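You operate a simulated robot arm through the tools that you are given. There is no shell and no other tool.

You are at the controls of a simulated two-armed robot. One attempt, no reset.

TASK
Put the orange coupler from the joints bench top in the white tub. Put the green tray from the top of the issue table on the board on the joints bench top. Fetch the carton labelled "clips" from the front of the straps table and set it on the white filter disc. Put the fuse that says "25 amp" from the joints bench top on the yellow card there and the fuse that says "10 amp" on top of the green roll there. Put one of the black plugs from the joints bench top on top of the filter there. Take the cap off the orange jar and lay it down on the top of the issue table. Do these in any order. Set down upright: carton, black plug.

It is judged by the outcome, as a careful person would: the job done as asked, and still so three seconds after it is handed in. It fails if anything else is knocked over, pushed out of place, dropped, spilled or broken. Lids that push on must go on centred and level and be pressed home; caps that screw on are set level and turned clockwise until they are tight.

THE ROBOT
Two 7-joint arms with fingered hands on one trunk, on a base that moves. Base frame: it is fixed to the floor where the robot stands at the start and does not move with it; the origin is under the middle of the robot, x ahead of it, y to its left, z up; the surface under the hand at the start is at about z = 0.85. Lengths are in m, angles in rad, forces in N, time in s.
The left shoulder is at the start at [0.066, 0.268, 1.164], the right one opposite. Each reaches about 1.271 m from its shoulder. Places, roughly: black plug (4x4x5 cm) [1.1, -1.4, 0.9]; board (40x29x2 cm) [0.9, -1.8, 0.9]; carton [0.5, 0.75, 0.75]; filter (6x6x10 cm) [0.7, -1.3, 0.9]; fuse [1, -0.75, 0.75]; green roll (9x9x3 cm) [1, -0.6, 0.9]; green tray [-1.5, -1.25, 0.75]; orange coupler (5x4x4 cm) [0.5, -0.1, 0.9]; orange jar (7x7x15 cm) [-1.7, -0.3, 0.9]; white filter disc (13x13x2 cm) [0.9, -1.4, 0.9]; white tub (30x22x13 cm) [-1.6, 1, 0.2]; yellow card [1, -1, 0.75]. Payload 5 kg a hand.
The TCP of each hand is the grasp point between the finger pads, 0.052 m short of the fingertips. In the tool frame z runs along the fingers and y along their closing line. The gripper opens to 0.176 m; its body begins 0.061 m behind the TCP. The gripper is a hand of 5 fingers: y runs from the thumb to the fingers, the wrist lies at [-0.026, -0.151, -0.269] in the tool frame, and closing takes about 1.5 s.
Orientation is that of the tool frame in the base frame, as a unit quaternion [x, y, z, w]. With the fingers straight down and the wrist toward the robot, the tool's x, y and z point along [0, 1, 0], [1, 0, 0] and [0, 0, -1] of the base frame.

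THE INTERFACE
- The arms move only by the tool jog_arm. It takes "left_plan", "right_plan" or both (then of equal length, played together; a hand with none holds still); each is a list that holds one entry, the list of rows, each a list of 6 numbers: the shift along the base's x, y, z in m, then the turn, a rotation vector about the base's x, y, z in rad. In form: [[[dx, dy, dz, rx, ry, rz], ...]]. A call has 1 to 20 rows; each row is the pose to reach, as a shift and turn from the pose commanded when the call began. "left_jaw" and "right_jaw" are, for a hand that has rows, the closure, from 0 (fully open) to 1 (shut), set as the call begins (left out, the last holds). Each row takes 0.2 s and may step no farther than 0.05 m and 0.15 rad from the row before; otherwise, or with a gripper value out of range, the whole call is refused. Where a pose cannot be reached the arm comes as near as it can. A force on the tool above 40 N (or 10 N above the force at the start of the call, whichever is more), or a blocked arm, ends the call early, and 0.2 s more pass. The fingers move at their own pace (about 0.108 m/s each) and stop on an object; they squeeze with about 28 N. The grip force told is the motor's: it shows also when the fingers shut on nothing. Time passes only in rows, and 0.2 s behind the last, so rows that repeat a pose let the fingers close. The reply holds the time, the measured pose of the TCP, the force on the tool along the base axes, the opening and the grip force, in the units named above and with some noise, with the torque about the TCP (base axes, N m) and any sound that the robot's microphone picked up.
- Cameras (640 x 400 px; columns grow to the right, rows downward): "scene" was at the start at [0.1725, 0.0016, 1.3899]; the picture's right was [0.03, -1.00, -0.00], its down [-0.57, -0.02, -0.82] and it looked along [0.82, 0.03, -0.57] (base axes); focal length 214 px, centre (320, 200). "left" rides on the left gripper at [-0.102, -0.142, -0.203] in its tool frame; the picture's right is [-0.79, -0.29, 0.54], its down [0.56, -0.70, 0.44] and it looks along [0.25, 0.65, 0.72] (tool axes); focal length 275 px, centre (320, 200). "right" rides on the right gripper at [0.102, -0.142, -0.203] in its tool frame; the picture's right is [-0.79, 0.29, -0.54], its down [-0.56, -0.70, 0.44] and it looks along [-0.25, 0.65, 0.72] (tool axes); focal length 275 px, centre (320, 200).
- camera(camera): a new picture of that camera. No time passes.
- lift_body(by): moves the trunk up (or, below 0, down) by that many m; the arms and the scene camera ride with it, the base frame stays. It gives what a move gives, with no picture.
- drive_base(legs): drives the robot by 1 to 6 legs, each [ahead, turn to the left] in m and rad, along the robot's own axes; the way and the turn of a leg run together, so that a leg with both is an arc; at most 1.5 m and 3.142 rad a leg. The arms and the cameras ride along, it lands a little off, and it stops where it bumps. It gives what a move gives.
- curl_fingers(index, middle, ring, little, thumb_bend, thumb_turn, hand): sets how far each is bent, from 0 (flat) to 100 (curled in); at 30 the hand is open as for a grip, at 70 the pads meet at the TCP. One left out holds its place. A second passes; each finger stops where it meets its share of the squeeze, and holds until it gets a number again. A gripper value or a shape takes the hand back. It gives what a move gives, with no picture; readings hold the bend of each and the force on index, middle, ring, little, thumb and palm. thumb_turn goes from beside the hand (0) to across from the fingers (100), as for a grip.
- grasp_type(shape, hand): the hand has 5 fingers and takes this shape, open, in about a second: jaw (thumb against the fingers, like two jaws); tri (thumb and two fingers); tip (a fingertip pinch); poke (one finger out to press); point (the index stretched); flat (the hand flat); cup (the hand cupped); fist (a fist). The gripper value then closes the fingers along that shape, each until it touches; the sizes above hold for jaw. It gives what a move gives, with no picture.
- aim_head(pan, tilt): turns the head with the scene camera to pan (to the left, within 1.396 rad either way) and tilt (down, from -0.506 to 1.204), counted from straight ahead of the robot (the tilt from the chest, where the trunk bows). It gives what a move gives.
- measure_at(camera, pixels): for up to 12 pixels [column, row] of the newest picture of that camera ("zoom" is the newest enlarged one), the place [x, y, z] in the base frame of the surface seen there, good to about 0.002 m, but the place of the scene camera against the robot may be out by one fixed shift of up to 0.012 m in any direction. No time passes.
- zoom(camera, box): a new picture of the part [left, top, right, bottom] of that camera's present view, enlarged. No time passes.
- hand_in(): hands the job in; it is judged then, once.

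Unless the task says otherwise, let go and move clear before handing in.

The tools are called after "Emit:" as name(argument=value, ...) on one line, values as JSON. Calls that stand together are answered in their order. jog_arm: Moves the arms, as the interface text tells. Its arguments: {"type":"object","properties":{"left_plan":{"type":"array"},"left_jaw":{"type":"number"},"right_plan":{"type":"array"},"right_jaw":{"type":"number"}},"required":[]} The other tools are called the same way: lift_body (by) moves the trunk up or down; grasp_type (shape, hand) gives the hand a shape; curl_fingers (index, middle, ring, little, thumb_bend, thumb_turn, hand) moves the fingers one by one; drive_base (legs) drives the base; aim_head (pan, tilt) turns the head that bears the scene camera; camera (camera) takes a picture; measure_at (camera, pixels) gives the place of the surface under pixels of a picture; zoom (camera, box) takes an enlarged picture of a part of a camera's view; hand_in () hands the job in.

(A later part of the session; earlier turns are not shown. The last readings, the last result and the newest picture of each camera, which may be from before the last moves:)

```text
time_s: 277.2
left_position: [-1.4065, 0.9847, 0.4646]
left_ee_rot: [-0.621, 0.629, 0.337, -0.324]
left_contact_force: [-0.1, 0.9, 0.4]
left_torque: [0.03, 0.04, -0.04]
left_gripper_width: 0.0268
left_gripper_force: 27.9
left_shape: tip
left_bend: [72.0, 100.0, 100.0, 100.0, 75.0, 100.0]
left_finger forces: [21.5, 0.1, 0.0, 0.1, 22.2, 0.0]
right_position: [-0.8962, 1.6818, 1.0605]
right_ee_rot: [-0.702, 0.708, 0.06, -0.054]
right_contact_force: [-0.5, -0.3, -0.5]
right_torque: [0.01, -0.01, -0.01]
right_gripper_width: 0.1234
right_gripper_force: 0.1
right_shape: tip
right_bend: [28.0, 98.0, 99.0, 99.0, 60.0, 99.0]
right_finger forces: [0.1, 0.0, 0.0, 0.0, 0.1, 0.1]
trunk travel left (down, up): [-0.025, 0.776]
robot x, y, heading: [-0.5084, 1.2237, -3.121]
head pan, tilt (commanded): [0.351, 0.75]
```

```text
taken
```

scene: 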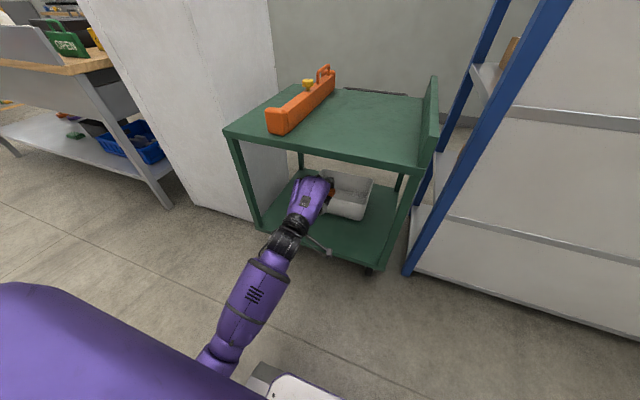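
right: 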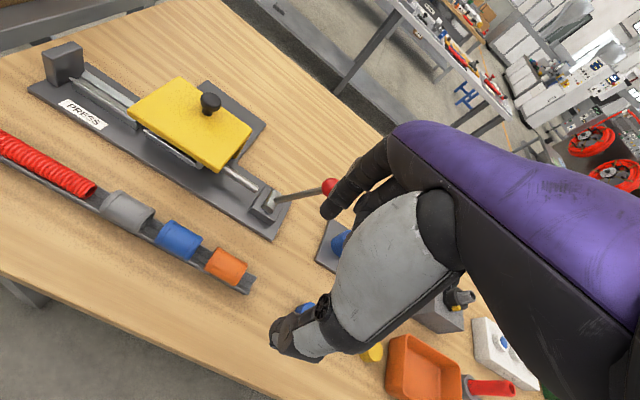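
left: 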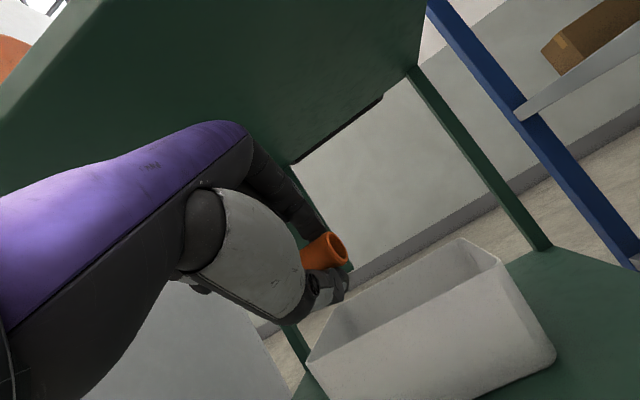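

The hand clears the shelf above. I'll measure the tub's rim corners in the left view to place the coupler over its middle.

Emit:
measure_at(camera="left", pixels=[[312, 358], [490, 268], [460, 243], [400, 315], [410, 285], [370, 300], [440, 330], [325, 250], [340, 262], [310, 255], [350, 330]])

```text
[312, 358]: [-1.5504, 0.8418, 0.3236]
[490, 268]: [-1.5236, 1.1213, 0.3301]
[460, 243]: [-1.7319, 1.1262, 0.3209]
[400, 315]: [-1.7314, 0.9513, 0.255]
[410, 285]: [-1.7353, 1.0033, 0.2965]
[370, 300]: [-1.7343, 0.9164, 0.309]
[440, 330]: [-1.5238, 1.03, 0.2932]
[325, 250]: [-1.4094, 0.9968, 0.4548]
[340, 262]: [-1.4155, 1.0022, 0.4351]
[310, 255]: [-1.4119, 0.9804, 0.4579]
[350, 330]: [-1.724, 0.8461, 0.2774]
```

The tub interior spans x −1.525…−1.735, y 0.845…1.125. I'll advance 0.19 m to be over its middle, keeping height.

Emit:
jog_arm(left_plan=[[[-0.02, 0, 0, 0, 0, 0], [-0.05, 0, 0, 0, 0, 0], [-0.08, 0, 0, 0, 0, 0], [-0.11, 0, 0, 0, 0, 0], [-0.14, 0, 0, 0, 0, 0], [-0.165, 0, 0, 0, 0, 0], [-0.185, 0, 0, 0, 0, 0], [-0.19, 0, 0, 0, -0.08, 0], [-0.19, 0, -0.01, 0, -0.18, 0], [-0.19, 0, -0.025, 0, -0.27, 0], [-0.19, 0, -0.045, 0, -0.35, 0], [-0.19, 0, -0.065, 0, -0.35, 0], [-0.19, 0, -0.065, 0, -0.35, 0]]])

Emit:
camera(camera="left")

Emit:
zoom(camera="scene", box=[220, 70, 460, 280])

```text
time_s: 280.0
left_position: [-1.5962, 0.9841, 0.3999]
left_ee_rot: [-0.67, 0.676, 0.224, -0.209]
left_contact_force: [0.3, 0.1, -0.1]
left_torque: [0.04, -0.06, -0.02]
left_gripper_width: 0.0267
left_gripper_force: 28.1
left_shape: tip
left_bend: [72.0, 100.0, 100.0, 100.0, 75.0, 100.0]
left_finger forces: [21.6, 0.1, 0.0, 0.0, 22.1, 0.0]
right_position: [-0.8955, 1.681, 1.0613]
right_ee_rot: [-0.702, 0.707, 0.061, -0.054]
right_contact_force: [-0.8, -0.2, 0.5]
right_torque: [0.03, 0.0, -0.04]
right_gripper_width: 0.1228
right_gripper_force: 0.0
right_shape: tip
right_bend: [28.0, 98.0, 99.0, 99.0, 60.0, 99.0]
right_finger forces: [0.1, 0.1, 0.1, 0.0, 0.0, 0.0]
trunk travel left (down, up): [-0.025, 0.776]
robot x, y, heading: [-0.506, 1.2319, -3.124]
head pan, tilt (commanded): [0.351, 0.75]
```

```text
taken
```

left: 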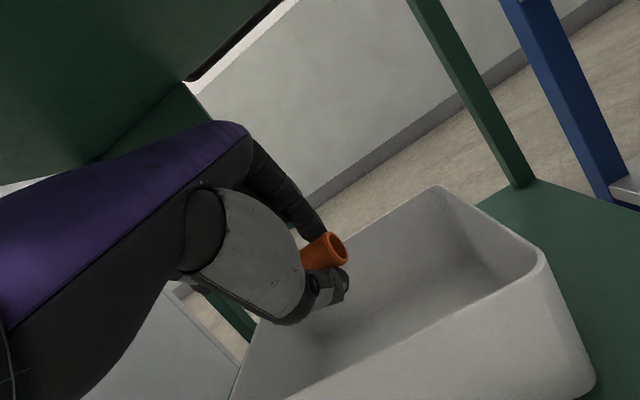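

```text
1.90 times, centred on (340, 175) of scene
```

zoom: 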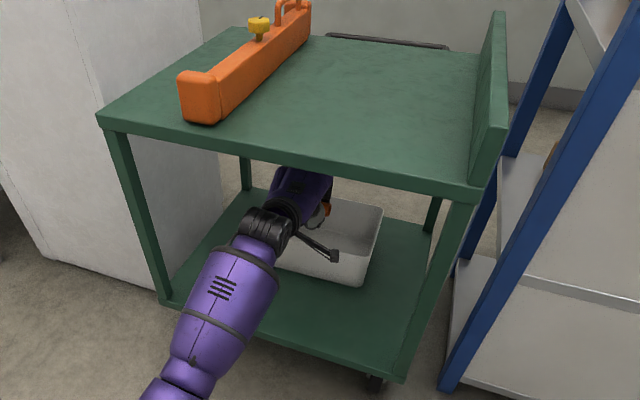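

The coupler hangs over the tub. I'll lower about 4.5 cm more so it's close to the bottom, watching the force.

Emit:
jog_arm(left_plan=[[[-0.005, 0, -0.012, 0, 0, 0], [-0.01, 0, -0.024, 0, 0, 0], [-0.012, 0, -0.036, 0, 0, 0], [-0.012, 0, -0.046, 0, 0, 0], [-0.012, 0, -0.046, 0, 0, 0]]])

Emit:
camera(camera="left")

Emit:
zoom(camera="scene", box=[280, 150, 420, 250])

```text
time_s: 281.2
left_position: [-1.6083, 0.9842, 0.354]
left_ee_rot: [-0.67, 0.676, 0.224, -0.209]
left_contact_force: [-0.4, 0.5, -0.7]
left_torque: [-0.01, -0.03, -0.02]
left_gripper_width: 0.0268
left_gripper_force: 28.0
left_shape: tip
left_bend: [72.0, 100.0, 100.0, 100.0, 75.0, 100.0]
left_finger forces: [21.6, 0.0, 0.0, 0.1, 22.1, 0.0]
right_position: [-0.8967, 1.6799, 1.0607]
right_ee_rot: [-0.702, 0.708, 0.06, -0.054]
right_contact_force: [0.2, 0.6, 0.6]
right_torque: [0.05, 0.01, -0.04]
right_gripper_width: 0.1231
right_gripper_force: 0.0
right_shape: tip
right_bend: [28.0, 98.0, 99.0, 99.0, 60.0, 99.0]
right_finger forces: [0.1, 0.0, 0.0, 0.1, 0.0, 0.0]
trunk travel left (down, up): [-0.025, 0.776]
robot x, y, heading: [-0.5087, 1.2261, -3.123]
head pan, tilt (commanded): [0.351, 0.75]
```

```text
taken
```

left: 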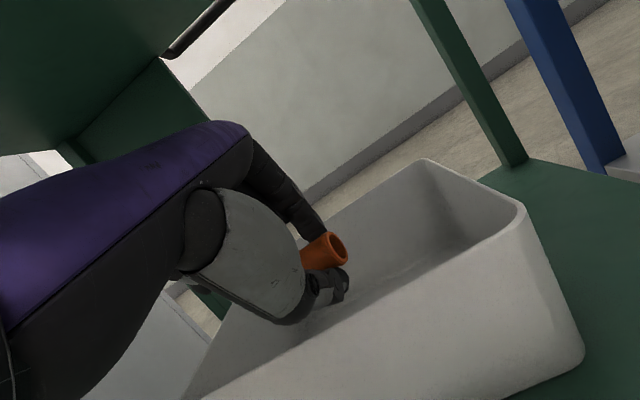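

```text
4.00 times, centred on (350, 200) of scene
```

zoom: 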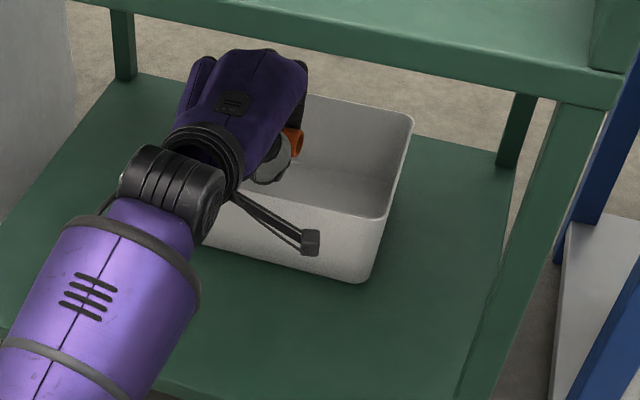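

There's still a small gap between the thumb and the near rim. I'll lower 2 cm more, then release the coupler.

Emit:
jog_arm(left_plan=[[[0, 0, -0.008, 0, 0, 0], [0, 0, -0.015, 0, 0, 0], [0, 0, -0.02, 0, 0, 0], [0, 0, -0.02, 0, 0, 0]]])

Emit:
jog_arm(left_plan=[[[0, 0, 0, 0, 0, 0], [0, 0, 0, 0, 0, 0], [0, 0, 0, 0, 0, 0], [0, 0, 0, 0, 0, 0], [0, 0, 0, 0, 0, 0]]], left_jaw=0.65)

Emit:
camera(camera="left")

```text
time_s: 282.2
left_position: [-1.6108, 0.9838, 0.3392]
left_ee_rot: [-0.669, 0.675, 0.226, -0.211]
left_contact_force: [-2.7, 0.6, 21.5]
left_torque: [0.04, -1.83, 0.07]
left_gripper_width: 0.0264
left_gripper_force: 27.8
left_shape: tip
left_bend: [72.0, 100.0, 100.0, 100.0, 75.0, 100.0]
left_finger forces: [23.9, 0.0, 0.0, 0.0, 45.9, 0.0]
right_position: [-0.8955, 1.6813, 1.0622]
right_ee_rot: [-0.702, 0.708, 0.059, -0.054]
right_contact_force: [0.1, 0.7, -0.4]
right_torque: [0.0, -0.03, 0.02]
right_gripper_width: 0.1232
right_gripper_force: 0.0
right_shape: tip
right_bend: [28.0, 98.0, 99.0, 99.0, 60.0, 99.0]
right_finger forces: [0.0, 0.1, 0.1, 0.0, 0.1, 0.0]
trunk travel left (down, up): [-0.025, 0.776]
robot x, y, heading: [-0.5082, 1.23, -3.124]
head pan, tilt (commanded): [0.351, 0.75]
```

```text
time_s: 283.4
left_position: [-1.6081, 0.983, 0.3314]
left_ee_rot: [-0.672, 0.675, 0.221, -0.209]
left_contact_force: [0.8, 0.4, -0.4]
left_torque: [0.0, 0.03, 0.0]
left_gripper_width: 0.0618
left_gripper_force: 0.2
left_shape: tip
left_bend: [73.0, 98.0, 99.0, 99.0, 73.0, 100.0]
left_finger forces: [0.1, 0.0, 0.0, 0.1, 0.0, 0.0]
right_position: [-0.8974, 1.6809, 1.0613]
right_ee_rot: [-0.702, 0.708, 0.06, -0.053]
right_contact_force: [0.1, -0.6, -0.6]
right_torque: [-0.02, -0.01, 0.0]
right_gripper_width: 0.1233
right_gripper_force: 0.0
right_shape: tip
right_bend: [28.0, 98.0, 99.0, 99.0, 60.0, 99.0]
right_finger forces: [0.1, 0.0, 0.1, 0.0, 0.1, 0.0]
trunk travel left (down, up): [-0.025, 0.776]
robot x, y, heading: [-0.5025, 1.23, -3.123]
head pan, tilt (commanded): [0.351, 0.75]
```

```text
taken
```

left: 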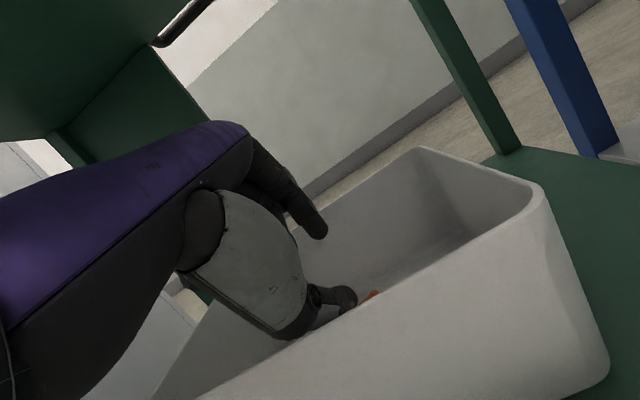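

The coupler dropped into the tub (orange at (372,295)); the thumb had lightly touched the near rim but now reads zero. I'll rise straight up, then withdraw.

Emit:
jog_arm(left_plan=[[[0, 0, 0.01, 0, 0, 0], [0, 0, 0.025, 0, 0, 0], [0, 0, 0.045, 0, 0.05, 0], [0, 0, 0.07, 0, 0.12, 0], [0, 0, 0.095, 0, 0.19, 0], [0, 0, 0.12, 0, 0.26, 0], [0, 0, 0.13, 0, 0.33, 0], [0.02, 0, 0.13, 0, 0.35, 0], [0.05, 0, 0.13, 0, 0.35, 0], [0.08, 0, 0.13, 0, 0.35, 0], [0.11, 0, 0.13, 0, 0.35, 0], [0.14, 0, 0.13, 0, 0.35, 0], [0.17, 0, 0.13, 0, 0.35, 0], [0.2, 0, 0.13, 0, 0.35, 0]]])

Emit:
camera(camera="left")

Emit:
zoom(camera="scene", box=[260, 130, 420, 260])

```text
time_s: 286.4
left_position: [-1.4088, 0.9846, 0.4649]
left_ee_rot: [-0.621, 0.629, 0.337, -0.325]
left_contact_force: [-0.2, -0.6, 1.5]
left_torque: [-0.05, -0.12, -0.01]
left_gripper_width: 0.0614
left_gripper_force: 0.0
left_shape: tip
left_bend: [73.0, 98.0, 99.0, 99.0, 73.0, 100.0]
left_finger forces: [0.1, 0.0, 0.0, 0.0, 0.0, 0.1]
right_position: [-0.8978, 1.6808, 1.0596]
right_ee_rot: [-0.702, 0.707, 0.06, -0.053]
right_contact_force: [-0.6, -0.3, 0.2]
right_torque: [0.02, -0.1, 0.02]
right_gripper_width: 0.1231
right_gripper_force: 0.0
right_shape: tip
right_bend: [28.0, 98.0, 99.0, 99.0, 60.0, 99.0]
right_finger forces: [0.0, 0.0, 0.0, 0.1, 0.0, 0.1]
trunk travel left (down, up): [-0.025, 0.776]
robot x, y, heading: [-0.5087, 1.2291, -3.123]
head pan, tilt (commanded): [0.351, 0.75]
```

```text
taken
```

left: 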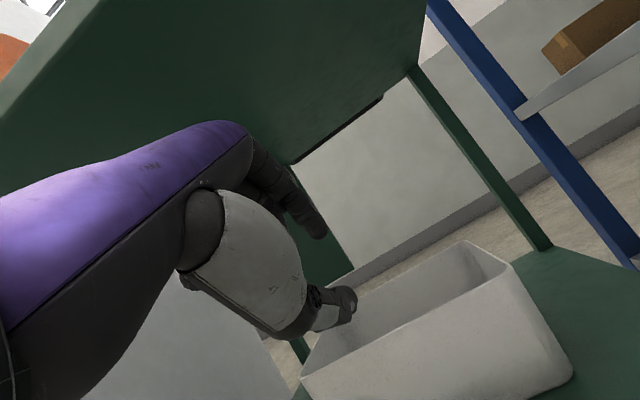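

```text
3.08 times, centred on (340, 195) of scene
```

zoom: 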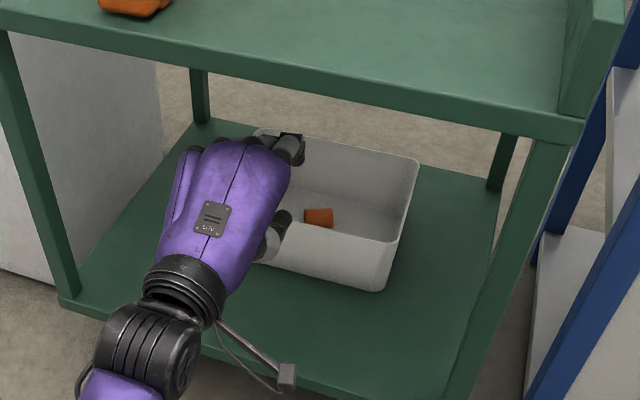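

The coupler lies inside the tub. I'll finish withdrawing the hand from the cart and raise the trunk.

Emit:
jog_arm(left_plan=[[[0.03, 0, 0, 0, 0, 0], [0.06, 0, 0, 0, 0, 0], [0.09, 0, 0, 0, 0, 0], [0.12, 0, 0, 0, 0, 0], [0.15, 0, 0, 0, 0, 0], [0.18, 0, 0, 0, 0, 0], [0.21, 0, 0, 0, 0, 0], [0.24, 0, 0, 0, 0, 0], [0.26, 0, 0, 0, 0, 0], [0.28, 0, 0, 0, 0, 0]]])

Emit:
drive_base(legs=[[-0.15, 0]])

Emit:
jog_arm(left_plan=[[[0, 0, 0, 0, 0, 0], [0, 0, 0, 0, 0, 0]]], right_plan=[[[0, 0, 0, 0, 0, 0], [0, 0, 0, 0, 0, 0]]])

Emit:
lift_body(by=0.45)

Emit:
aim_head(pan=0.7, tilt=0.5)

Emit:
camera(camera="scene")

```text
time_s: 288.6
left_position: [-1.1296, 0.9859, 0.465]
left_ee_rot: [-0.621, 0.629, 0.337, -0.325]
left_contact_force: [0.2, -0.5, -0.1]
left_torque: [-0.01, 0.01, -0.01]
left_gripper_width: 0.0617
left_gripper_force: 0.0
left_shape: tip
left_bend: [73.0, 98.0, 99.0, 99.0, 73.0, 100.0]
left_finger forces: [0.0, 0.0, 0.0, 0.0, 0.0, 0.1]
right_position: [-0.8965, 1.6819, 1.0602]
right_ee_rot: [-0.702, 0.708, 0.06, -0.053]
right_contact_force: [-0.1, -0.3, 0.4]
right_torque: [0.04, -0.06, 0.0]
right_gripper_width: 0.1234
right_gripper_force: 0.0
right_shape: tip
right_bend: [28.0, 98.0, 99.0, 99.0, 60.0, 99.0]
right_finger forces: [0.1, 0.0, 0.1, 0.0, 0.0, 0.0]
trunk travel left (down, up): [-0.025, 0.776]
robot x, y, heading: [-0.5063, 1.2311, -3.124]
head pan, tilt (commanded): [0.351, 0.75]
```

```text
time_s: 290.3
left_position: [-0.9774, 0.9872, 0.464]
left_ee_rot: [-0.622, 0.628, 0.336, -0.325]
left_contact_force: [-0.2, 0.1, 0.0]
left_torque: [0.01, 0.05, -0.01]
left_gripper_width: 0.0614
left_gripper_force: 0.0
left_shape: tip
left_bend: [73.0, 98.0, 99.0, 99.0, 73.0, 100.0]
left_finger forces: [0.0, 0.0, 0.0, 0.0, 0.0, 0.0]
right_position: [-0.747, 1.6826, 1.0606]
right_ee_rot: [-0.702, 0.708, 0.06, -0.053]
right_contact_force: [-1.2, -0.1, 0.5]
right_torque: [-0.01, -0.05, 0.02]
right_gripper_width: 0.1232
right_gripper_force: 0.0
right_shape: tip
right_bend: [28.0, 98.0, 99.0, 99.0, 60.0, 99.0]
right_finger forces: [0.1, 0.0, 0.1, 0.0, 0.0, 0.0]
trunk travel left (down, up): [-0.025, 0.776]
robot x, y, heading: [-0.3585, 1.2269, -3.121]
head pan, tilt (commanded): [0.351, 0.75]
```

```text
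time_s: 290.9
left_position: [-0.9727, 0.9868, 0.4727]
left_ee_rot: [-0.619, 0.627, 0.34, -0.328]
left_contact_force: [-0.7, 0.1, -0.4]
left_torque: [0.03, 0.07, -0.02]
left_gripper_width: 0.0616
left_gripper_force: 0.0
left_shape: tip
left_bend: [73.0, 98.0, 99.0, 99.0, 73.0, 100.0]
left_finger forces: [0.0, 0.0, 0.0, 0.1, 0.0, 0.1]
right_position: [-0.7319, 1.6844, 1.0662]
right_ee_rot: [-0.702, 0.707, 0.065, -0.058]
right_contact_force: [-0.4, -0.8, -0.7]
right_torque: [0.09, -0.07, -0.02]
right_gripper_width: 0.1231
right_gripper_force: 0.0
right_shape: tip
right_bend: [28.0, 98.0, 99.0, 99.0, 60.0, 99.0]
right_finger forces: [0.1, 0.0, 0.1, 0.0, 0.0, 0.1]
trunk travel left (down, up): [-0.025, 0.776]
robot x, y, heading: [-0.3587, 1.2307, -3.128]
head pan, tilt (commanded): [0.351, 0.75]
```

```text
refused: 0.45 is not a number from -0.4 to 0.4
```

```text
time_s: 291.7
left_position: [-0.9705, 0.9858, 0.4739]
left_ee_rot: [-0.619, 0.627, 0.341, -0.328]
left_contact_force: [-0.6, 0.3, 0.4]
left_torque: [0.0, 0.01, -0.03]
left_gripper_width: 0.0617
left_gripper_force: 0.1
left_shape: tip
left_bend: [73.0, 98.0, 99.0, 99.0, 73.0, 100.0]
left_finger forces: [0.1, 0.1, 0.0, 0.1, 0.1, 0.0]
right_position: [-0.7336, 1.6831, 1.0662]
right_ee_rot: [-0.702, 0.707, 0.063, -0.059]
right_contact_force: [1.1, -0.1, 0.1]
right_torque: [0.06, 0.02, -0.04]
right_gripper_width: 0.1233
right_gripper_force: 0.1
right_shape: tip
right_bend: [28.0, 98.0, 99.0, 99.0, 60.0, 99.0]
right_finger forces: [0.1, 0.0, 0.1, 0.0, 0.0, 0.1]
trunk travel left (down, up): [-0.025, 0.776]
robot x, y, heading: [-0.3571, 1.2336, -3.129]
head pan, tilt (commanded): [0.7, 0.499]
```

```text
taken
```

scene: 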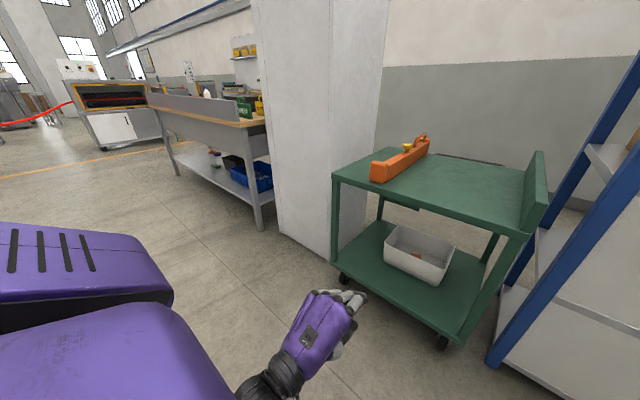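

The coupler shows in the tub at (417,256). I'll raise the trunk 0.4 m, turn left and drive along the aisle toward the issue table.

Emit:
lift_body(by=0.4)

Emit:
drive_base(legs=[[0, 0.52], [0, 0.52], [0, 0.52]])

Emit:
drive_base(legs=[[0.75, 0], [0.78, 0]])

Emit:
aim_head(pan=-0.9, tilt=0.5)

Emit:
camera(camera="scene")

```text
time_s: 295.5
left_position: [-0.9727, 0.9857, 0.873]
left_ee_rot: [-0.619, 0.627, 0.341, -0.329]
left_contact_force: [0.0, 0.4, -0.7]
left_torque: [-0.01, 0.01, -0.02]
left_gripper_width: 0.0617
left_gripper_force: 0.1
left_shape: tip
left_bend: [73.0, 98.0, 99.0, 99.0, 73.0, 100.0]
left_finger forces: [0.0, 0.0, 0.0, 0.0, 0.0, 0.0]
right_position: [-0.7331, 1.6837, 1.4658]
right_ee_rot: [-0.702, 0.707, 0.064, -0.058]
right_contact_force: [-0.1, 0.7, -0.4]
right_torque: [0.04, 0.0, 0.02]
right_gripper_width: 0.1234
right_gripper_force: 0.1
right_shape: tip
right_bend: [28.0, 98.0, 99.0, 99.0, 60.0, 99.0]
right_finger forces: [0.1, 0.1, 0.1, 0.1, 0.0, 0.0]
trunk travel left (down, up): [-0.425, 0.376]
robot x, y, heading: [-0.3513, 1.2298, -3.124]
head pan, tilt (commanded): [0.7, 0.499]
```

```text
time_s: 302.4
left_position: [-0.1129, 0.613, 0.8736]
left_ee_rot: [0.881, -0.008, -0.01, 0.473]
left_contact_force: [-1.0, -0.1, 0.3]
left_torque: [0.03, 0.01, 0.04]
left_gripper_width: 0.0615
left_gripper_force: 0.1
left_shape: tip
left_bend: [73.0, 98.0, 99.0, 99.0, 73.0, 100.0]
left_finger forces: [0.1, 0.0, 0.1, 0.0, 0.1, 0.0]
right_position: [-0.8102, 0.8556, 1.4643]
right_ee_rot: [0.996, -0.006, -0.006, 0.087]
right_contact_force: [-0.8, 0.4, 0.4]
right_torque: [-0.05, -0.03, -0.03]
right_gripper_width: 0.1232
right_gripper_force: 0.1
right_shape: tip
right_bend: [28.0, 98.0, 99.0, 99.0, 60.0, 99.0]
right_finger forces: [0.1, 0.1, 0.0, 0.0, 0.0, 0.0]
trunk travel left (down, up): [-0.425, 0.376]
robot x, y, heading: [-0.3608, 1.2281, -1.554]
head pan, tilt (commanded): [0.7, 0.499]
```

```text
time_s: 313.1
left_position: [-0.0889, -0.9072, 0.88]
left_ee_rot: [0.878, -0.005, -0.009, 0.479]
left_contact_force: [-0.3, 1.2, -0.6]
left_torque: [0.0, 0.0, -0.02]
left_gripper_width: 0.0618
left_gripper_force: 0.1
left_shape: tip
left_bend: [73.0, 98.0, 99.0, 99.0, 73.0, 100.0]
left_finger forces: [0.0, 0.0, 0.0, 0.0, 0.1, 0.0]
right_position: [-0.784, -0.6604, 1.4701]
right_ee_rot: [0.996, -0.003, -0.004, 0.094]
right_contact_force: [-0.1, -1.2, -0.3]
right_torque: [0.06, 0.03, 0.0]
right_gripper_width: 0.1232
right_gripper_force: 0.0
right_shape: tip
right_bend: [28.0, 98.0, 99.0, 99.0, 60.0, 99.0]
right_finger forces: [0.0, 0.1, 0.0, 0.1, 0.0, 0.1]
trunk travel left (down, up): [-0.425, 0.376]
robot x, y, heading: [-0.3361, -0.3028, -1.556]
head pan, tilt (commanded): [0.7, 0.499]
```

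```text
time_s: 314.7
left_position: [-0.088, -0.896, 0.8876]
left_ee_rot: [0.875, -0.007, -0.01, 0.483]
left_contact_force: [0.5, -0.2, -0.5]
left_torque: [-0.05, -0.01, -0.08]
left_gripper_width: 0.0616
left_gripper_force: 0.1
left_shape: tip
left_bend: [73.0, 98.0, 99.0, 99.0, 73.0, 100.0]
left_finger forces: [0.0, 0.0, 0.0, 0.0, 0.0, 0.1]
right_position: [-0.7845, -0.6419, 1.473]
right_ee_rot: [0.995, -0.003, -0.005, 0.098]
right_contact_force: [-0.5, -0.7, 0.1]
right_torque: [0.12, 0.04, -0.02]
right_gripper_width: 0.1231
right_gripper_force: 0.0
right_shape: tip
right_bend: [28.0, 98.0, 99.0, 99.0, 60.0, 99.0]
right_finger forces: [0.0, 0.0, 0.1, 0.0, 0.0, 0.0]
trunk travel left (down, up): [-0.425, 0.376]
robot x, y, heading: [-0.3372, -0.3021, -1.551]
head pan, tilt (commanded): [-0.901, 0.499]
```

```text
taken
```

scene: 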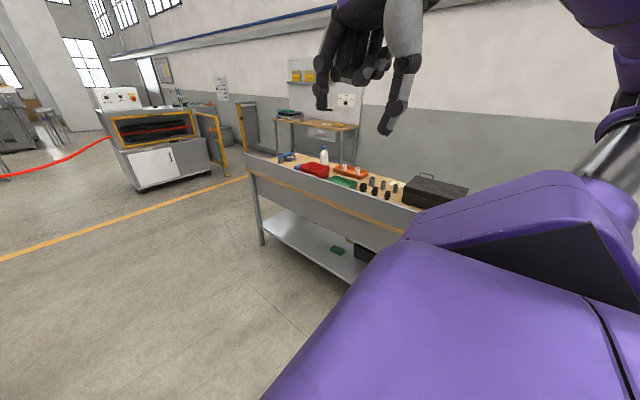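

The issue table comes into view with the green tray (345,182) behind a low grey front board. I'll turn right to face the table.

Emit:
drive_base(legs=[[0, -0.53], [0, -0.53], [0, -0.53]])

Emit:
aim_head(pan=0.0, tilt=0.5)

Emit:
camera(camera="scene")

```text
time_s: 321.7
left_position: [-0.9365, -0.5359, 0.8897]
left_ee_rot: [-0.607, 0.63, 0.353, -0.332]
left_contact_force: [0.3, -0.5, 0.2]
left_torque: [0.0, 0.03, 0.03]
left_gripper_width: 0.0616
left_gripper_force: 0.1
left_shape: tip
left_bend: [73.0, 98.0, 99.0, 99.0, 73.0, 100.0]
left_finger forces: [0.0, 0.0, 0.0, 0.0, 0.1, 0.0]
right_position: [-0.6662, 0.1562, 1.4751]
right_ee_rot: [-0.694, 0.713, 0.074, -0.067]
right_contact_force: [0.0, 0.6, 0.5]
right_torque: [0.01, 0.03, -0.04]
right_gripper_width: 0.1229
right_gripper_force: 0.1
right_shape: tip
right_bend: [28.0, 98.0, 99.0, 99.0, 60.0, 99.0]
right_finger forces: [0.0, 0.0, 0.0, 0.0, 0.1, 0.0]
trunk travel left (down, up): [-0.425, 0.376]
robot x, y, heading: [-0.3337, -0.3042, 3.132]
head pan, tilt (commanded): [-0.901, 0.499]
```

```text
time_s: 322.9
left_position: [-0.9255, -0.5358, 0.8955]
left_ee_rot: [-0.606, 0.627, 0.356, -0.336]
left_contact_force: [0.0, -0.1, 0.8]
left_torque: [0.02, -0.01, -0.01]
left_gripper_width: 0.0617
left_gripper_force: 0.0
left_shape: tip
left_bend: [73.0, 98.0, 99.0, 99.0, 73.0, 100.0]
left_finger forces: [0.0, 0.0, 0.0, 0.0, 0.0, 0.0]
right_position: [-0.6487, 0.1557, 1.4782]
right_ee_rot: [-0.693, 0.713, 0.078, -0.071]
right_contact_force: [0.3, -1.0, 1.2]
right_torque: [0.04, 0.05, -0.06]
right_gripper_width: 0.1231
right_gripper_force: 0.1
right_shape: tip
right_bend: [28.0, 98.0, 99.0, 99.0, 60.0, 99.0]
right_finger forces: [0.0, 0.0, 0.0, 0.1, 0.0, 0.0]
trunk travel left (down, up): [-0.425, 0.376]
robot x, y, heading: [-0.3362, -0.3053, 3.137]
head pan, tilt (commanded): [0.0, 0.499]
```

```text
taken
```

scene: 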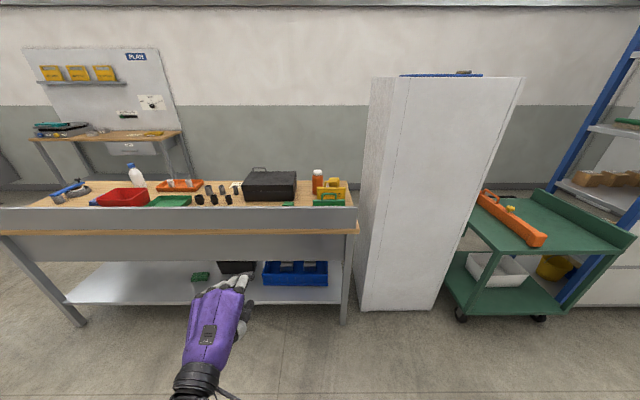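

Now I see the whole issue table: orange jar (318,182) next to a yellow sign and black case, green tray at (170,201), with a raised front board. I'll zoom and measure.

Emit:
zoom(camera="scene", box=[225, 160, 365, 245])

Emit:
measure_at(camera="zoom", pixels=[[425, 75], [425, 55], [425, 110], [410, 90], [440, 90], [490, 110], [475, 180], [300, 160], [320, 205], [320, 240], [560, 160], [450, 190]])

Emit:
zoom(camera="scene", box=[30, 160, 250, 245])

```text
4.57 times, centred on (295, 202) of scene
```

zoom: 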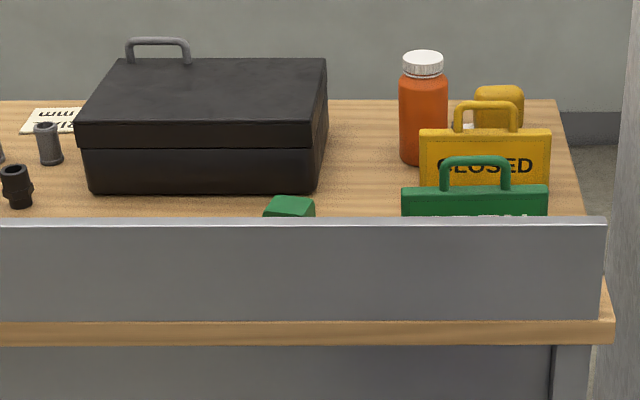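

```text
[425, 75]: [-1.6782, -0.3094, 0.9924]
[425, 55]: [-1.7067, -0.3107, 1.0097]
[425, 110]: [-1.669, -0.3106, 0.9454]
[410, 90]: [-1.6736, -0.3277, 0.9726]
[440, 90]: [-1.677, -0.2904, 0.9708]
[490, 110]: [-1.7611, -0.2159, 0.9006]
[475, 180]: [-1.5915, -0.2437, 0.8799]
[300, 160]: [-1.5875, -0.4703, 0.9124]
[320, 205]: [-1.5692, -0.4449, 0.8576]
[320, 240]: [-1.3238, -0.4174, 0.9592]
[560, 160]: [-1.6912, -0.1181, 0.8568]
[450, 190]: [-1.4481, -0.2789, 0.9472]
```

```text
2.91 times, centred on (140, 202) of scene
```

zoom: 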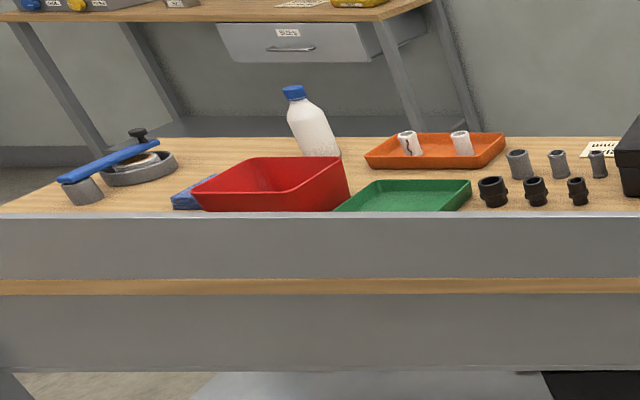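

The jar stands near (-1.70,-0.31) with a white screw cap at z≈0.97–1.0, behind the signs. I'll reposition so the jar is ahead of the left arm: angle right, drive, and turn back.

Emit:
drive_base(legs=[[0, -0.46], [0.5, 0], [0, 0.46]])

Emit:
jog_arm(left_plan=[[[0, 0, 0, 0, 0, 0], [0, 0, 0, 0, 0, 0], [0, 0, 0, 0, 0, 0]]], right_plan=[[[0, 0, 0, 0, 0, 0], [0, 0, 0, 0, 0, 0], [0, 0, 0, 0, 0, 0]]])

Emit:
camera(camera="scene")

```text
time_s: 327.7
left_position: [-1.2709, -0.0921, 0.9169]
left_ee_rot: [-0.439, 0.744, 0.436, -0.253]
left_contact_force: [0.8, -0.5, 0.0]
left_torque: [0.0, -0.02, 0.1]
left_gripper_width: 0.0616
left_gripper_force: 0.0
left_shape: tip
left_bend: [73.0, 98.0, 99.0, 99.0, 73.0, 100.0]
left_finger forces: [0.0, 0.0, 0.1, 0.1, 0.1, 0.1]
right_position: [-0.6978, 0.3936, 1.487]
right_ee_rot: [-0.509, 0.852, 0.109, -0.061]
right_contact_force: [3.5, -0.7, 1.1]
right_torque: [0.15, 0.24, -0.06]
right_gripper_width: 0.1232
right_gripper_force: 0.0
right_shape: tip
right_bend: [28.0, 98.0, 99.0, 99.0, 60.0, 99.0]
right_finger forces: [0.0, 0.0, 0.0, 0.0, 0.0, 0.1]
trunk travel left (down, up): [-0.425, 0.376]
robot x, y, heading: [-0.6654, -0.1372, 2.673]
head pan, tilt (commanded): [0.0, 0.499]
stopped in leg 2: the force on the tool passed its limit at 79 N (the readings are from after the stop); the commanded pose is now the measured one
```

```text
time_s: 328.5
left_position: [-1.2722, -0.0915, 0.9147]
left_ee_rot: [-0.439, 0.744, 0.436, -0.252]
left_contact_force: [-0.8, 1.0, 0.0]
left_torque: [-0.02, 0.02, 0.03]
left_gripper_width: 0.0618
left_gripper_force: 0.1
left_shape: tip
left_bend: [73.0, 98.0, 99.0, 99.0, 73.0, 100.0]
left_finger forces: [0.0, 0.0, 0.0, 0.0, 0.1, 0.0]
right_position: [-0.7026, 0.3944, 1.4874]
right_ee_rot: [-0.51, 0.851, 0.107, -0.059]
right_contact_force: [-1.4, 1.3, 1.2]
right_torque: [-0.01, -0.14, -0.01]
right_gripper_width: 0.1235
right_gripper_force: 0.1
right_shape: tip
right_bend: [28.0, 98.0, 99.0, 99.0, 60.0, 99.0]
right_finger forces: [0.1, 0.0, 0.0, 0.1, 0.1, 0.0]
trunk travel left (down, up): [-0.425, 0.376]
robot x, y, heading: [-0.6693, -0.1343, 2.674]
head pan, tilt (commanded): [0.0, 0.499]
```

```text
taken
```

scene: 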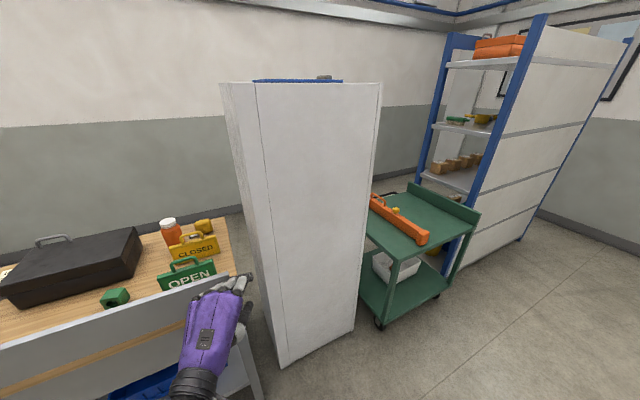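

The extended left hand bumped the table's front board (79 N). I'll pull the hand back and raise it well above the board, then check that nothing was displaced.

Emit:
jog_arm(left_plan=[[[0.01, -0.003, 0.005, 0, 0, 0], [0.03, -0.01, 0.015, 0, 0, 0], [0.06, -0.02, 0.03, 0, 0, 0], [0.08, -0.03, 0.06, 0, 0, 0], [0.09, -0.035, 0.1, 0, 0, 0], [0.1, -0.04, 0.14, 0, 0, 0], [0.1, -0.04, 0.18, 0, 0, 0], [0.1, -0.04, 0.22, 0, 0, 0], [0.1, -0.04, 0.26, 0, 0, 0], [0.1, -0.04, 0.3, 0, 0, 0], [0.1, -0.04, 0.32, 0, 0, 0]]])

Emit:
camera(camera="scene")

Emit:
zoom(camera="scene", box=[0, 190, 260, 350])

```text
time_s: 331.1
left_position: [-1.2301, 0.0227, 1.0025]
left_ee_rot: [-0.419, 0.773, 0.406, -0.251]
left_contact_force: [1.2, -1.7, 6.5]
left_torque: [-0.33, -0.36, -0.04]
left_gripper_width: 0.0617
left_gripper_force: 0.1
left_shape: tip
left_bend: [73.0, 98.0, 99.0, 99.0, 73.0, 100.0]
left_finger forces: [0.1, 0.0, 0.0, 0.0, 0.0, 0.1]
left hand out of reach, approached as far as the arm can: row 4, 5, 6, 7, 8, 9, 10, 11
right_position: [-0.7431, 0.4156, 1.4764]
right_ee_rot: [-0.511, 0.853, 0.092, -0.051]
right_contact_force: [4.7, 0.1, 0.5]
right_torque: [-0.01, 0.52, 0.02]
right_gripper_width: 0.1233
right_gripper_force: 0.0
right_shape: tip
right_bend: [28.0, 98.0, 99.0, 99.0, 60.0, 99.0]
right_finger forces: [0.0, 0.0, 0.0, 0.0, 0.0, 0.0]
trunk travel left (down, up): [-0.425, 0.376]
robot x, y, heading: [-0.6681, -0.1388, 2.676]
head pan, tilt (commanded): [0.0, 0.499]
stopped in row 11 (left hand): the arm was blocked; the commanded pose is now the measured one
```

```text
taken
```

scene: 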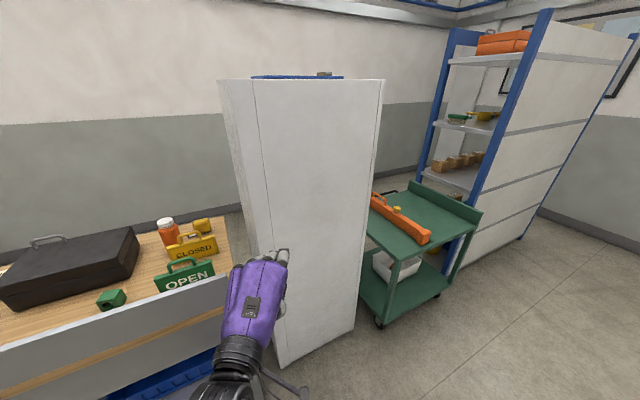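

```text
2.46 times, centred on (130, 270) of scene
```

zoom: 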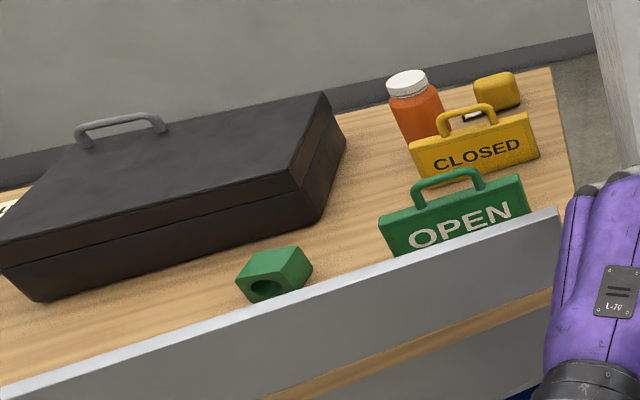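

Items on the table are untouched. The arm can't rise in this pitched pose, so I'll back the base off 0.3 m and then turn the hand back to fingers-down.

Emit:
drive_base(legs=[[-0.3, 0]])

Emit:
jog_arm(left_plan=[[[0, 0, 0, 0, 0, 0], [0, 0, 0, 0, 0, 0], [0, 0, 0, 0, 0, 0]]], right_plan=[[[0, 0, 0, 0, 0, 0], [0, 0, 0, 0, 0, 0], [0, 0, 0, 0, 0, 0]]])

```text
time_s: 333.7
left_position: [-0.9455, -0.116, 1.003]
left_ee_rot: [-0.417, 0.774, 0.406, -0.249]
left_contact_force: [-0.7, 1.1, -2.1]
left_torque: [0.1, 0.15, 0.03]
left_gripper_width: 0.0618
left_gripper_force: 0.0
left_shape: tip
left_bend: [73.0, 98.0, 99.0, 99.0, 73.0, 100.0]
left_finger forces: [0.0, 0.1, 0.0, 0.1, 0.0, 0.0]
right_position: [-0.4566, 0.272, 1.4812]
right_ee_rot: [-0.509, 0.853, 0.098, -0.054]
right_contact_force: [-1.8, 2.0, -0.8]
right_torque: [-0.15, -0.25, 0.05]
right_gripper_width: 0.1232
right_gripper_force: 0.2
right_shape: tip
right_bend: [28.0, 98.0, 99.0, 99.0, 60.0, 99.0]
right_finger forces: [0.1, 0.0, 0.1, 0.0, 0.1, 0.0]
trunk travel left (down, up): [-0.425, 0.376]
robot x, y, heading: [-0.402, -0.2736, 2.671]
head pan, tilt (commanded): [0.0, 0.499]
```

```text
time_s: 334.5
left_position: [-0.9408, -0.1164, 1.0014]
left_ee_rot: [-0.415, 0.777, 0.404, -0.247]
left_contact_force: [4.0, -2.5, 2.4]
left_torque: [-0.08, 0.02, 0.16]
left_gripper_width: 0.0617
left_gripper_force: 0.1
left_shape: tip
left_bend: [73.0, 98.0, 99.0, 99.0, 73.0, 100.0]
left_finger forces: [0.0, 0.0, 0.0, 0.0, 0.1, 0.1]
right_position: [-0.4539, 0.2694, 1.4833]
right_ee_rot: [-0.509, 0.853, 0.101, -0.053]
right_contact_force: [3.7, -3.8, 3.0]
right_torque: [0.51, 0.36, -0.23]
right_gripper_width: 0.1231
right_gripper_force: 0.2
right_shape: tip
right_bend: [28.0, 98.0, 99.0, 99.0, 60.0, 99.0]
right_finger forces: [0.0, 0.0, 0.1, 0.0, 0.0, 0.0]
trunk travel left (down, up): [-0.425, 0.376]
robot x, y, heading: [-0.4026, -0.2728, 2.667]
head pan, tilt (commanded): [0.0, 0.499]
```

I'll rotate the left hand back to fingers-down in small steps while keeping the TCP height, pulling it back slightly.

Emit:
jog_arm(left_plan=[[[0.005, -0.003, 0, -0.03, -0.05, 0], [0.02, -0.01, 0, -0.07, -0.12, 0], [0.035, -0.018, 0, -0.12, -0.21, 0], [0.05, -0.026, 0, -0.18, -0.31, 0], [0.065, -0.034, 0, -0.24, -0.41, 0], [0.08, -0.042, 0, -0.3, -0.51, 0], [0.095, -0.05, 0, -0.35, -0.6, 0], [0.11, -0.057, 0, -0.4, -0.69, 0], [0.125, -0.064, 0, -0.45, -0.77, 0], [0.139, -0.071, 0, -0.497, -0.852, 0], [0.139, -0.071, 0.03, -0.497, -0.852, 0], [0.139, -0.071, 0.06, -0.497, -0.852, 0], [0.139, -0.071, 0.1, -0.497, -0.852, 0], [0.139, -0.071, 0.14, -0.497, -0.852, 0], [0.139, -0.071, 0.18, -0.497, -0.852, 0], [0.139, -0.071, 0.2, -0.497, -0.852, 0]]])

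Emit:
camera(camera="scene")

```text
time_s: 335.9
left_position: [-0.9059, -0.1081, 0.9239]
left_ee_rot: [-0.438, 0.875, 0.133, -0.155]
left_contact_force: [2.8, -1.2, 1.7]
left_torque: [-0.04, 0.23, 0.12]
left_gripper_width: 0.0618
left_gripper_force: 0.2
left_shape: tip
left_bend: [73.0, 98.0, 99.0, 99.0, 74.0, 100.0]
left_finger forces: [0.0, 0.0, 0.0, 0.0, 0.1, 0.1]
left hand out of reach, approached as far as the arm can: row 2, 3, 4, 5, 6
right_position: [-0.4853, 0.2865, 1.4731]
right_ee_rot: [-0.51, 0.854, 0.089, -0.048]
right_contact_force: [5.0, -2.6, 1.3]
right_torque: [0.35, 0.56, -0.15]
right_gripper_width: 0.1231
right_gripper_force: 0.1
right_shape: tip
right_bend: [28.0, 98.0, 99.0, 99.0, 60.0, 99.0]
right_finger forces: [0.1, 0.0, 0.1, 0.0, 0.1, 0.0]
trunk travel left (down, up): [-0.425, 0.376]
robot x, y, heading: [-0.4, -0.2718, 2.674]
head pan, tilt (commanded): [0.0, 0.499]
stopped in row 6 (left hand): the arm was blocked; the commanded pose is now the measured one
```

```text
taken
```

scene: 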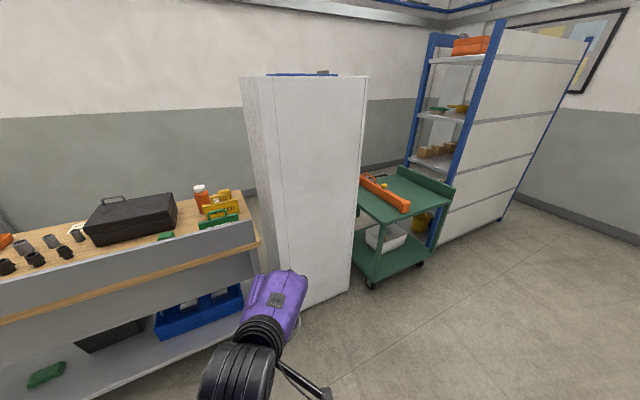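

The arm folds into a limit here. I'll move the hand outward to the robot's left and up while finishing the rotation in small steps.

Emit:
jog_arm(left_plan=[[[0, 0, 0, 0, 0, 0], [-0.005, -0.01, 0.01, 0, -0.02, 0], [-0.012, -0.025, 0.025, -0.01, -0.05, 0], [-0.02, -0.045, 0.045, -0.02, -0.1, 0], [-0.03, -0.065, 0.07, -0.03, -0.15, 0], [-0.04, -0.085, 0.1, -0.04, -0.2, 0], [-0.05, -0.1, 0.13, -0.06, -0.25, 0], [-0.055, -0.115, 0.16, -0.08, -0.3, 0], [-0.06, -0.13, 0.19, -0.09, -0.35, 0], [-0.068, -0.14, 0.22, -0.1, -0.4, 0], [-0.068, -0.14, 0.25, -0.1, -0.4, 0]]])

Emit:
camera(camera="scene")

```text
time_s: 338.3
left_position: [-1.0213, -0.1892, 0.9729]
left_ee_rot: [-0.456, 0.889, 0.012, -0.043]
left_contact_force: [4.5, -2.5, 4.4]
left_torque: [0.26, 0.51, 0.08]
left_gripper_width: 0.062
left_gripper_force: 0.1
left_shape: tip
left_bend: [73.0, 98.0, 99.0, 99.0, 73.0, 100.0]
left_finger forces: [0.0, 0.1, 0.1, 0.0, 0.0, 0.0]
left hand out of reach, approached as far as the arm can: row 2, 3, 4, 5, 6, 7, 8, 9, 10, 11
right_position: [-0.4735, 0.281, 1.4773]
right_ee_rot: [-0.51, 0.854, 0.093, -0.05]
right_contact_force: [7.0, -3.9, 3.1]
right_torque: [0.48, 0.8, -0.19]
right_gripper_width: 0.1235
right_gripper_force: 0.1
right_shape: tip
right_bend: [28.0, 98.0, 99.0, 99.0, 60.0, 99.0]
right_finger forces: [0.0, 0.1, 0.0, 0.1, 0.1, 0.0]
trunk travel left (down, up): [-0.425, 0.376]
robot x, y, heading: [-0.4018, -0.268, 2.674]
head pan, tilt (commanded): [0.0, 0.499]
```

```text
taken
```

scene: 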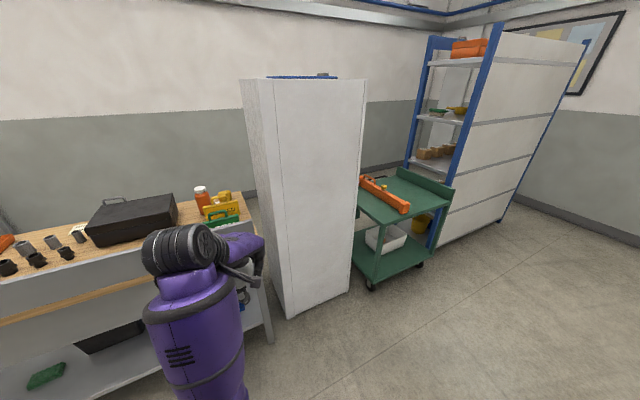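

The hand is fingers-down again but the elbow is trapped low. I'll turn left to face down the free aisle so I can re-pose the arm with room.

Emit:
drive_base(legs=[[0, 0.68], [0, 0.68], [0, 0.68]])

Emit:
jog_arm(left_plan=[[[0, 0, 0, 0, 0, 0], [0, 0, 0, 0, 0, 0], [0, 0, 0, 0, 0, 0]]], right_plan=[[[0, 0, 0, 0, 0, 0], [0, 0, 0, 0, 0, 0], [0, 0, 0, 0, 0, 0]]])

Emit:
camera(camera="scene")

```text
time_s: 346.9
left_position: [-0.1793, -0.8593, 0.9701]
left_ee_rot: [0.997, -0.066, 0.03, 0.029]
left_contact_force: [0.4, -0.3, -0.9]
left_torque: [0.05, 0.1, -0.01]
left_gripper_width: 0.0617
left_gripper_force: 0.0
left_shape: tip
left_bend: [73.0, 98.0, 99.0, 99.0, 73.0, 100.0]
left_finger forces: [0.0, 0.1, 0.0, 0.0, 0.0, 0.0]
right_position: [-0.8515, -0.6015, 1.4755]
right_ee_rot: [0.995, -0.001, -0.006, 0.103]
right_contact_force: [0.8, -1.5, 0.3]
right_torque: [0.06, 0.13, 0.01]
right_gripper_width: 0.1231
right_gripper_force: 0.0
right_shape: tip
right_bend: [28.0, 98.0, 99.0, 99.0, 60.0, 99.0]
right_finger forces: [0.1, 0.0, 0.1, 0.0, 0.0, 0.0]
trunk travel left (down, up): [-0.425, 0.376]
robot x, y, heading: [-0.4085, -0.2675, -1.546]
head pan, tilt (commanded): [0.0, 0.499]
```

```text
time_s: 347.7
left_position: [-0.1784, -0.8483, 0.9814]
left_ee_rot: [0.996, -0.065, 0.035, 0.039]
left_contact_force: [-0.5, -0.4, -0.9]
left_torque: [0.02, -0.13, 0.05]
left_gripper_width: 0.0619
left_gripper_force: 0.0
left_shape: tip
left_bend: [73.0, 98.0, 99.0, 99.0, 73.0, 100.0]
left_finger forces: [0.0, 0.1, 0.0, 0.0, 0.0, 0.1]
right_position: [-0.8537, -0.5811, 1.4783]
right_ee_rot: [0.994, -0.002, -0.005, 0.11]
right_contact_force: [-1.8, -0.1, -0.5]
right_torque: [0.02, -0.13, 0.05]
right_gripper_width: 0.1233
right_gripper_force: 0.0
right_shape: tip
right_bend: [28.0, 98.0, 99.0, 99.0, 60.0, 99.0]
right_finger forces: [0.0, 0.0, 0.0, 0.0, 0.1, 0.0]
trunk travel left (down, up): [-0.425, 0.376]
robot x, y, heading: [-0.4064, -0.2695, -1.547]
head pan, tilt (commanded): [0.0, 0.499]
```

```text
taken
```

scene: 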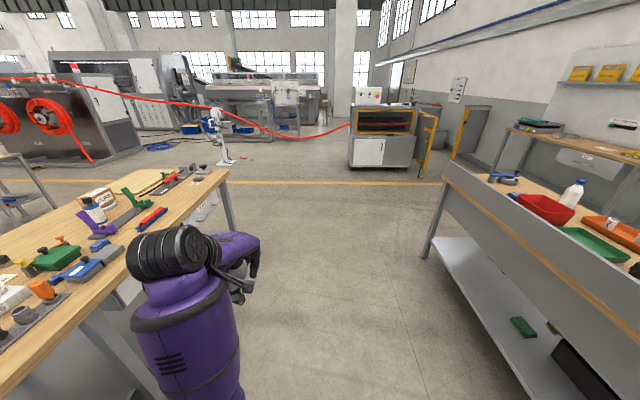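

Facing the free aisle. I'll extend the left hand forward and up so the arm straightens, which should free the elbow.

Emit:
jog_arm(left_plan=[[[0, -0.01, 0.005, 0, 0, 0], [0, -0.03, 0.01, 0, 0, 0], [0, -0.06, 0.02, 0, 0, 0], [0, -0.09, 0.03, 0, 0, 0], [0, -0.12, 0.05, 0, 0, 0], [0, -0.15, 0.07, 0, 0, 0], [0, -0.18, 0.09, 0, 0, 0], [0, -0.21, 0.11, 0, 0, 0], [0, -0.24, 0.13, 0, 0, 0], [0, -0.27, 0.15, 0, 0, 0], [0, -0.3, 0.17, 0, 0, 0], [0.0, -0.32, 0.19, 0, 0, 0], [0.0, -0.33, 0.21, 0, 0, 0]]])

Emit:
camera(camera="scene")

```text
time_s: 350.5
left_position: [-0.1789, -1.1769, 1.1861]
left_ee_rot: [0.997, -0.066, 0.031, 0.036]
left_contact_force: [-0.4, 0.0, -1.6]
left_torque: [-0.02, 0.02, 0.03]
left_gripper_width: 0.0619
left_gripper_force: 0.0
left_shape: tip
left_bend: [73.0, 98.0, 99.0, 99.0, 73.0, 100.0]
left_finger forces: [0.1, 0.0, 0.0, 0.0, 0.0, 0.0]
right_position: [-0.8524, -0.5828, 1.4784]
right_ee_rot: [0.994, -0.002, -0.005, 0.109]
right_contact_force: [0.1, -0.2, 0.2]
right_torque: [-0.06, 0.02, 0.0]
right_gripper_width: 0.1232
right_gripper_force: 0.0
right_shape: tip
right_bend: [28.0, 98.0, 99.0, 99.0, 60.0, 99.0]
right_finger forces: [0.0, 0.0, 0.1, 0.0, 0.0, 0.1]
trunk travel left (down, up): [-0.425, 0.376]
robot x, y, heading: [-0.4111, -0.2662, -1.55]
head pan, tilt (commanded): [0.0, 0.499]
```

```text
taken
```

scene: 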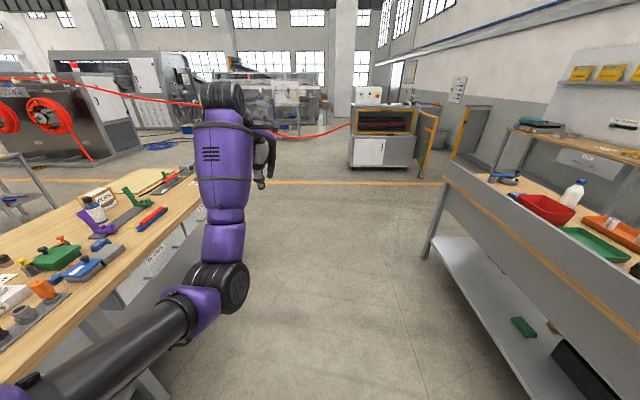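

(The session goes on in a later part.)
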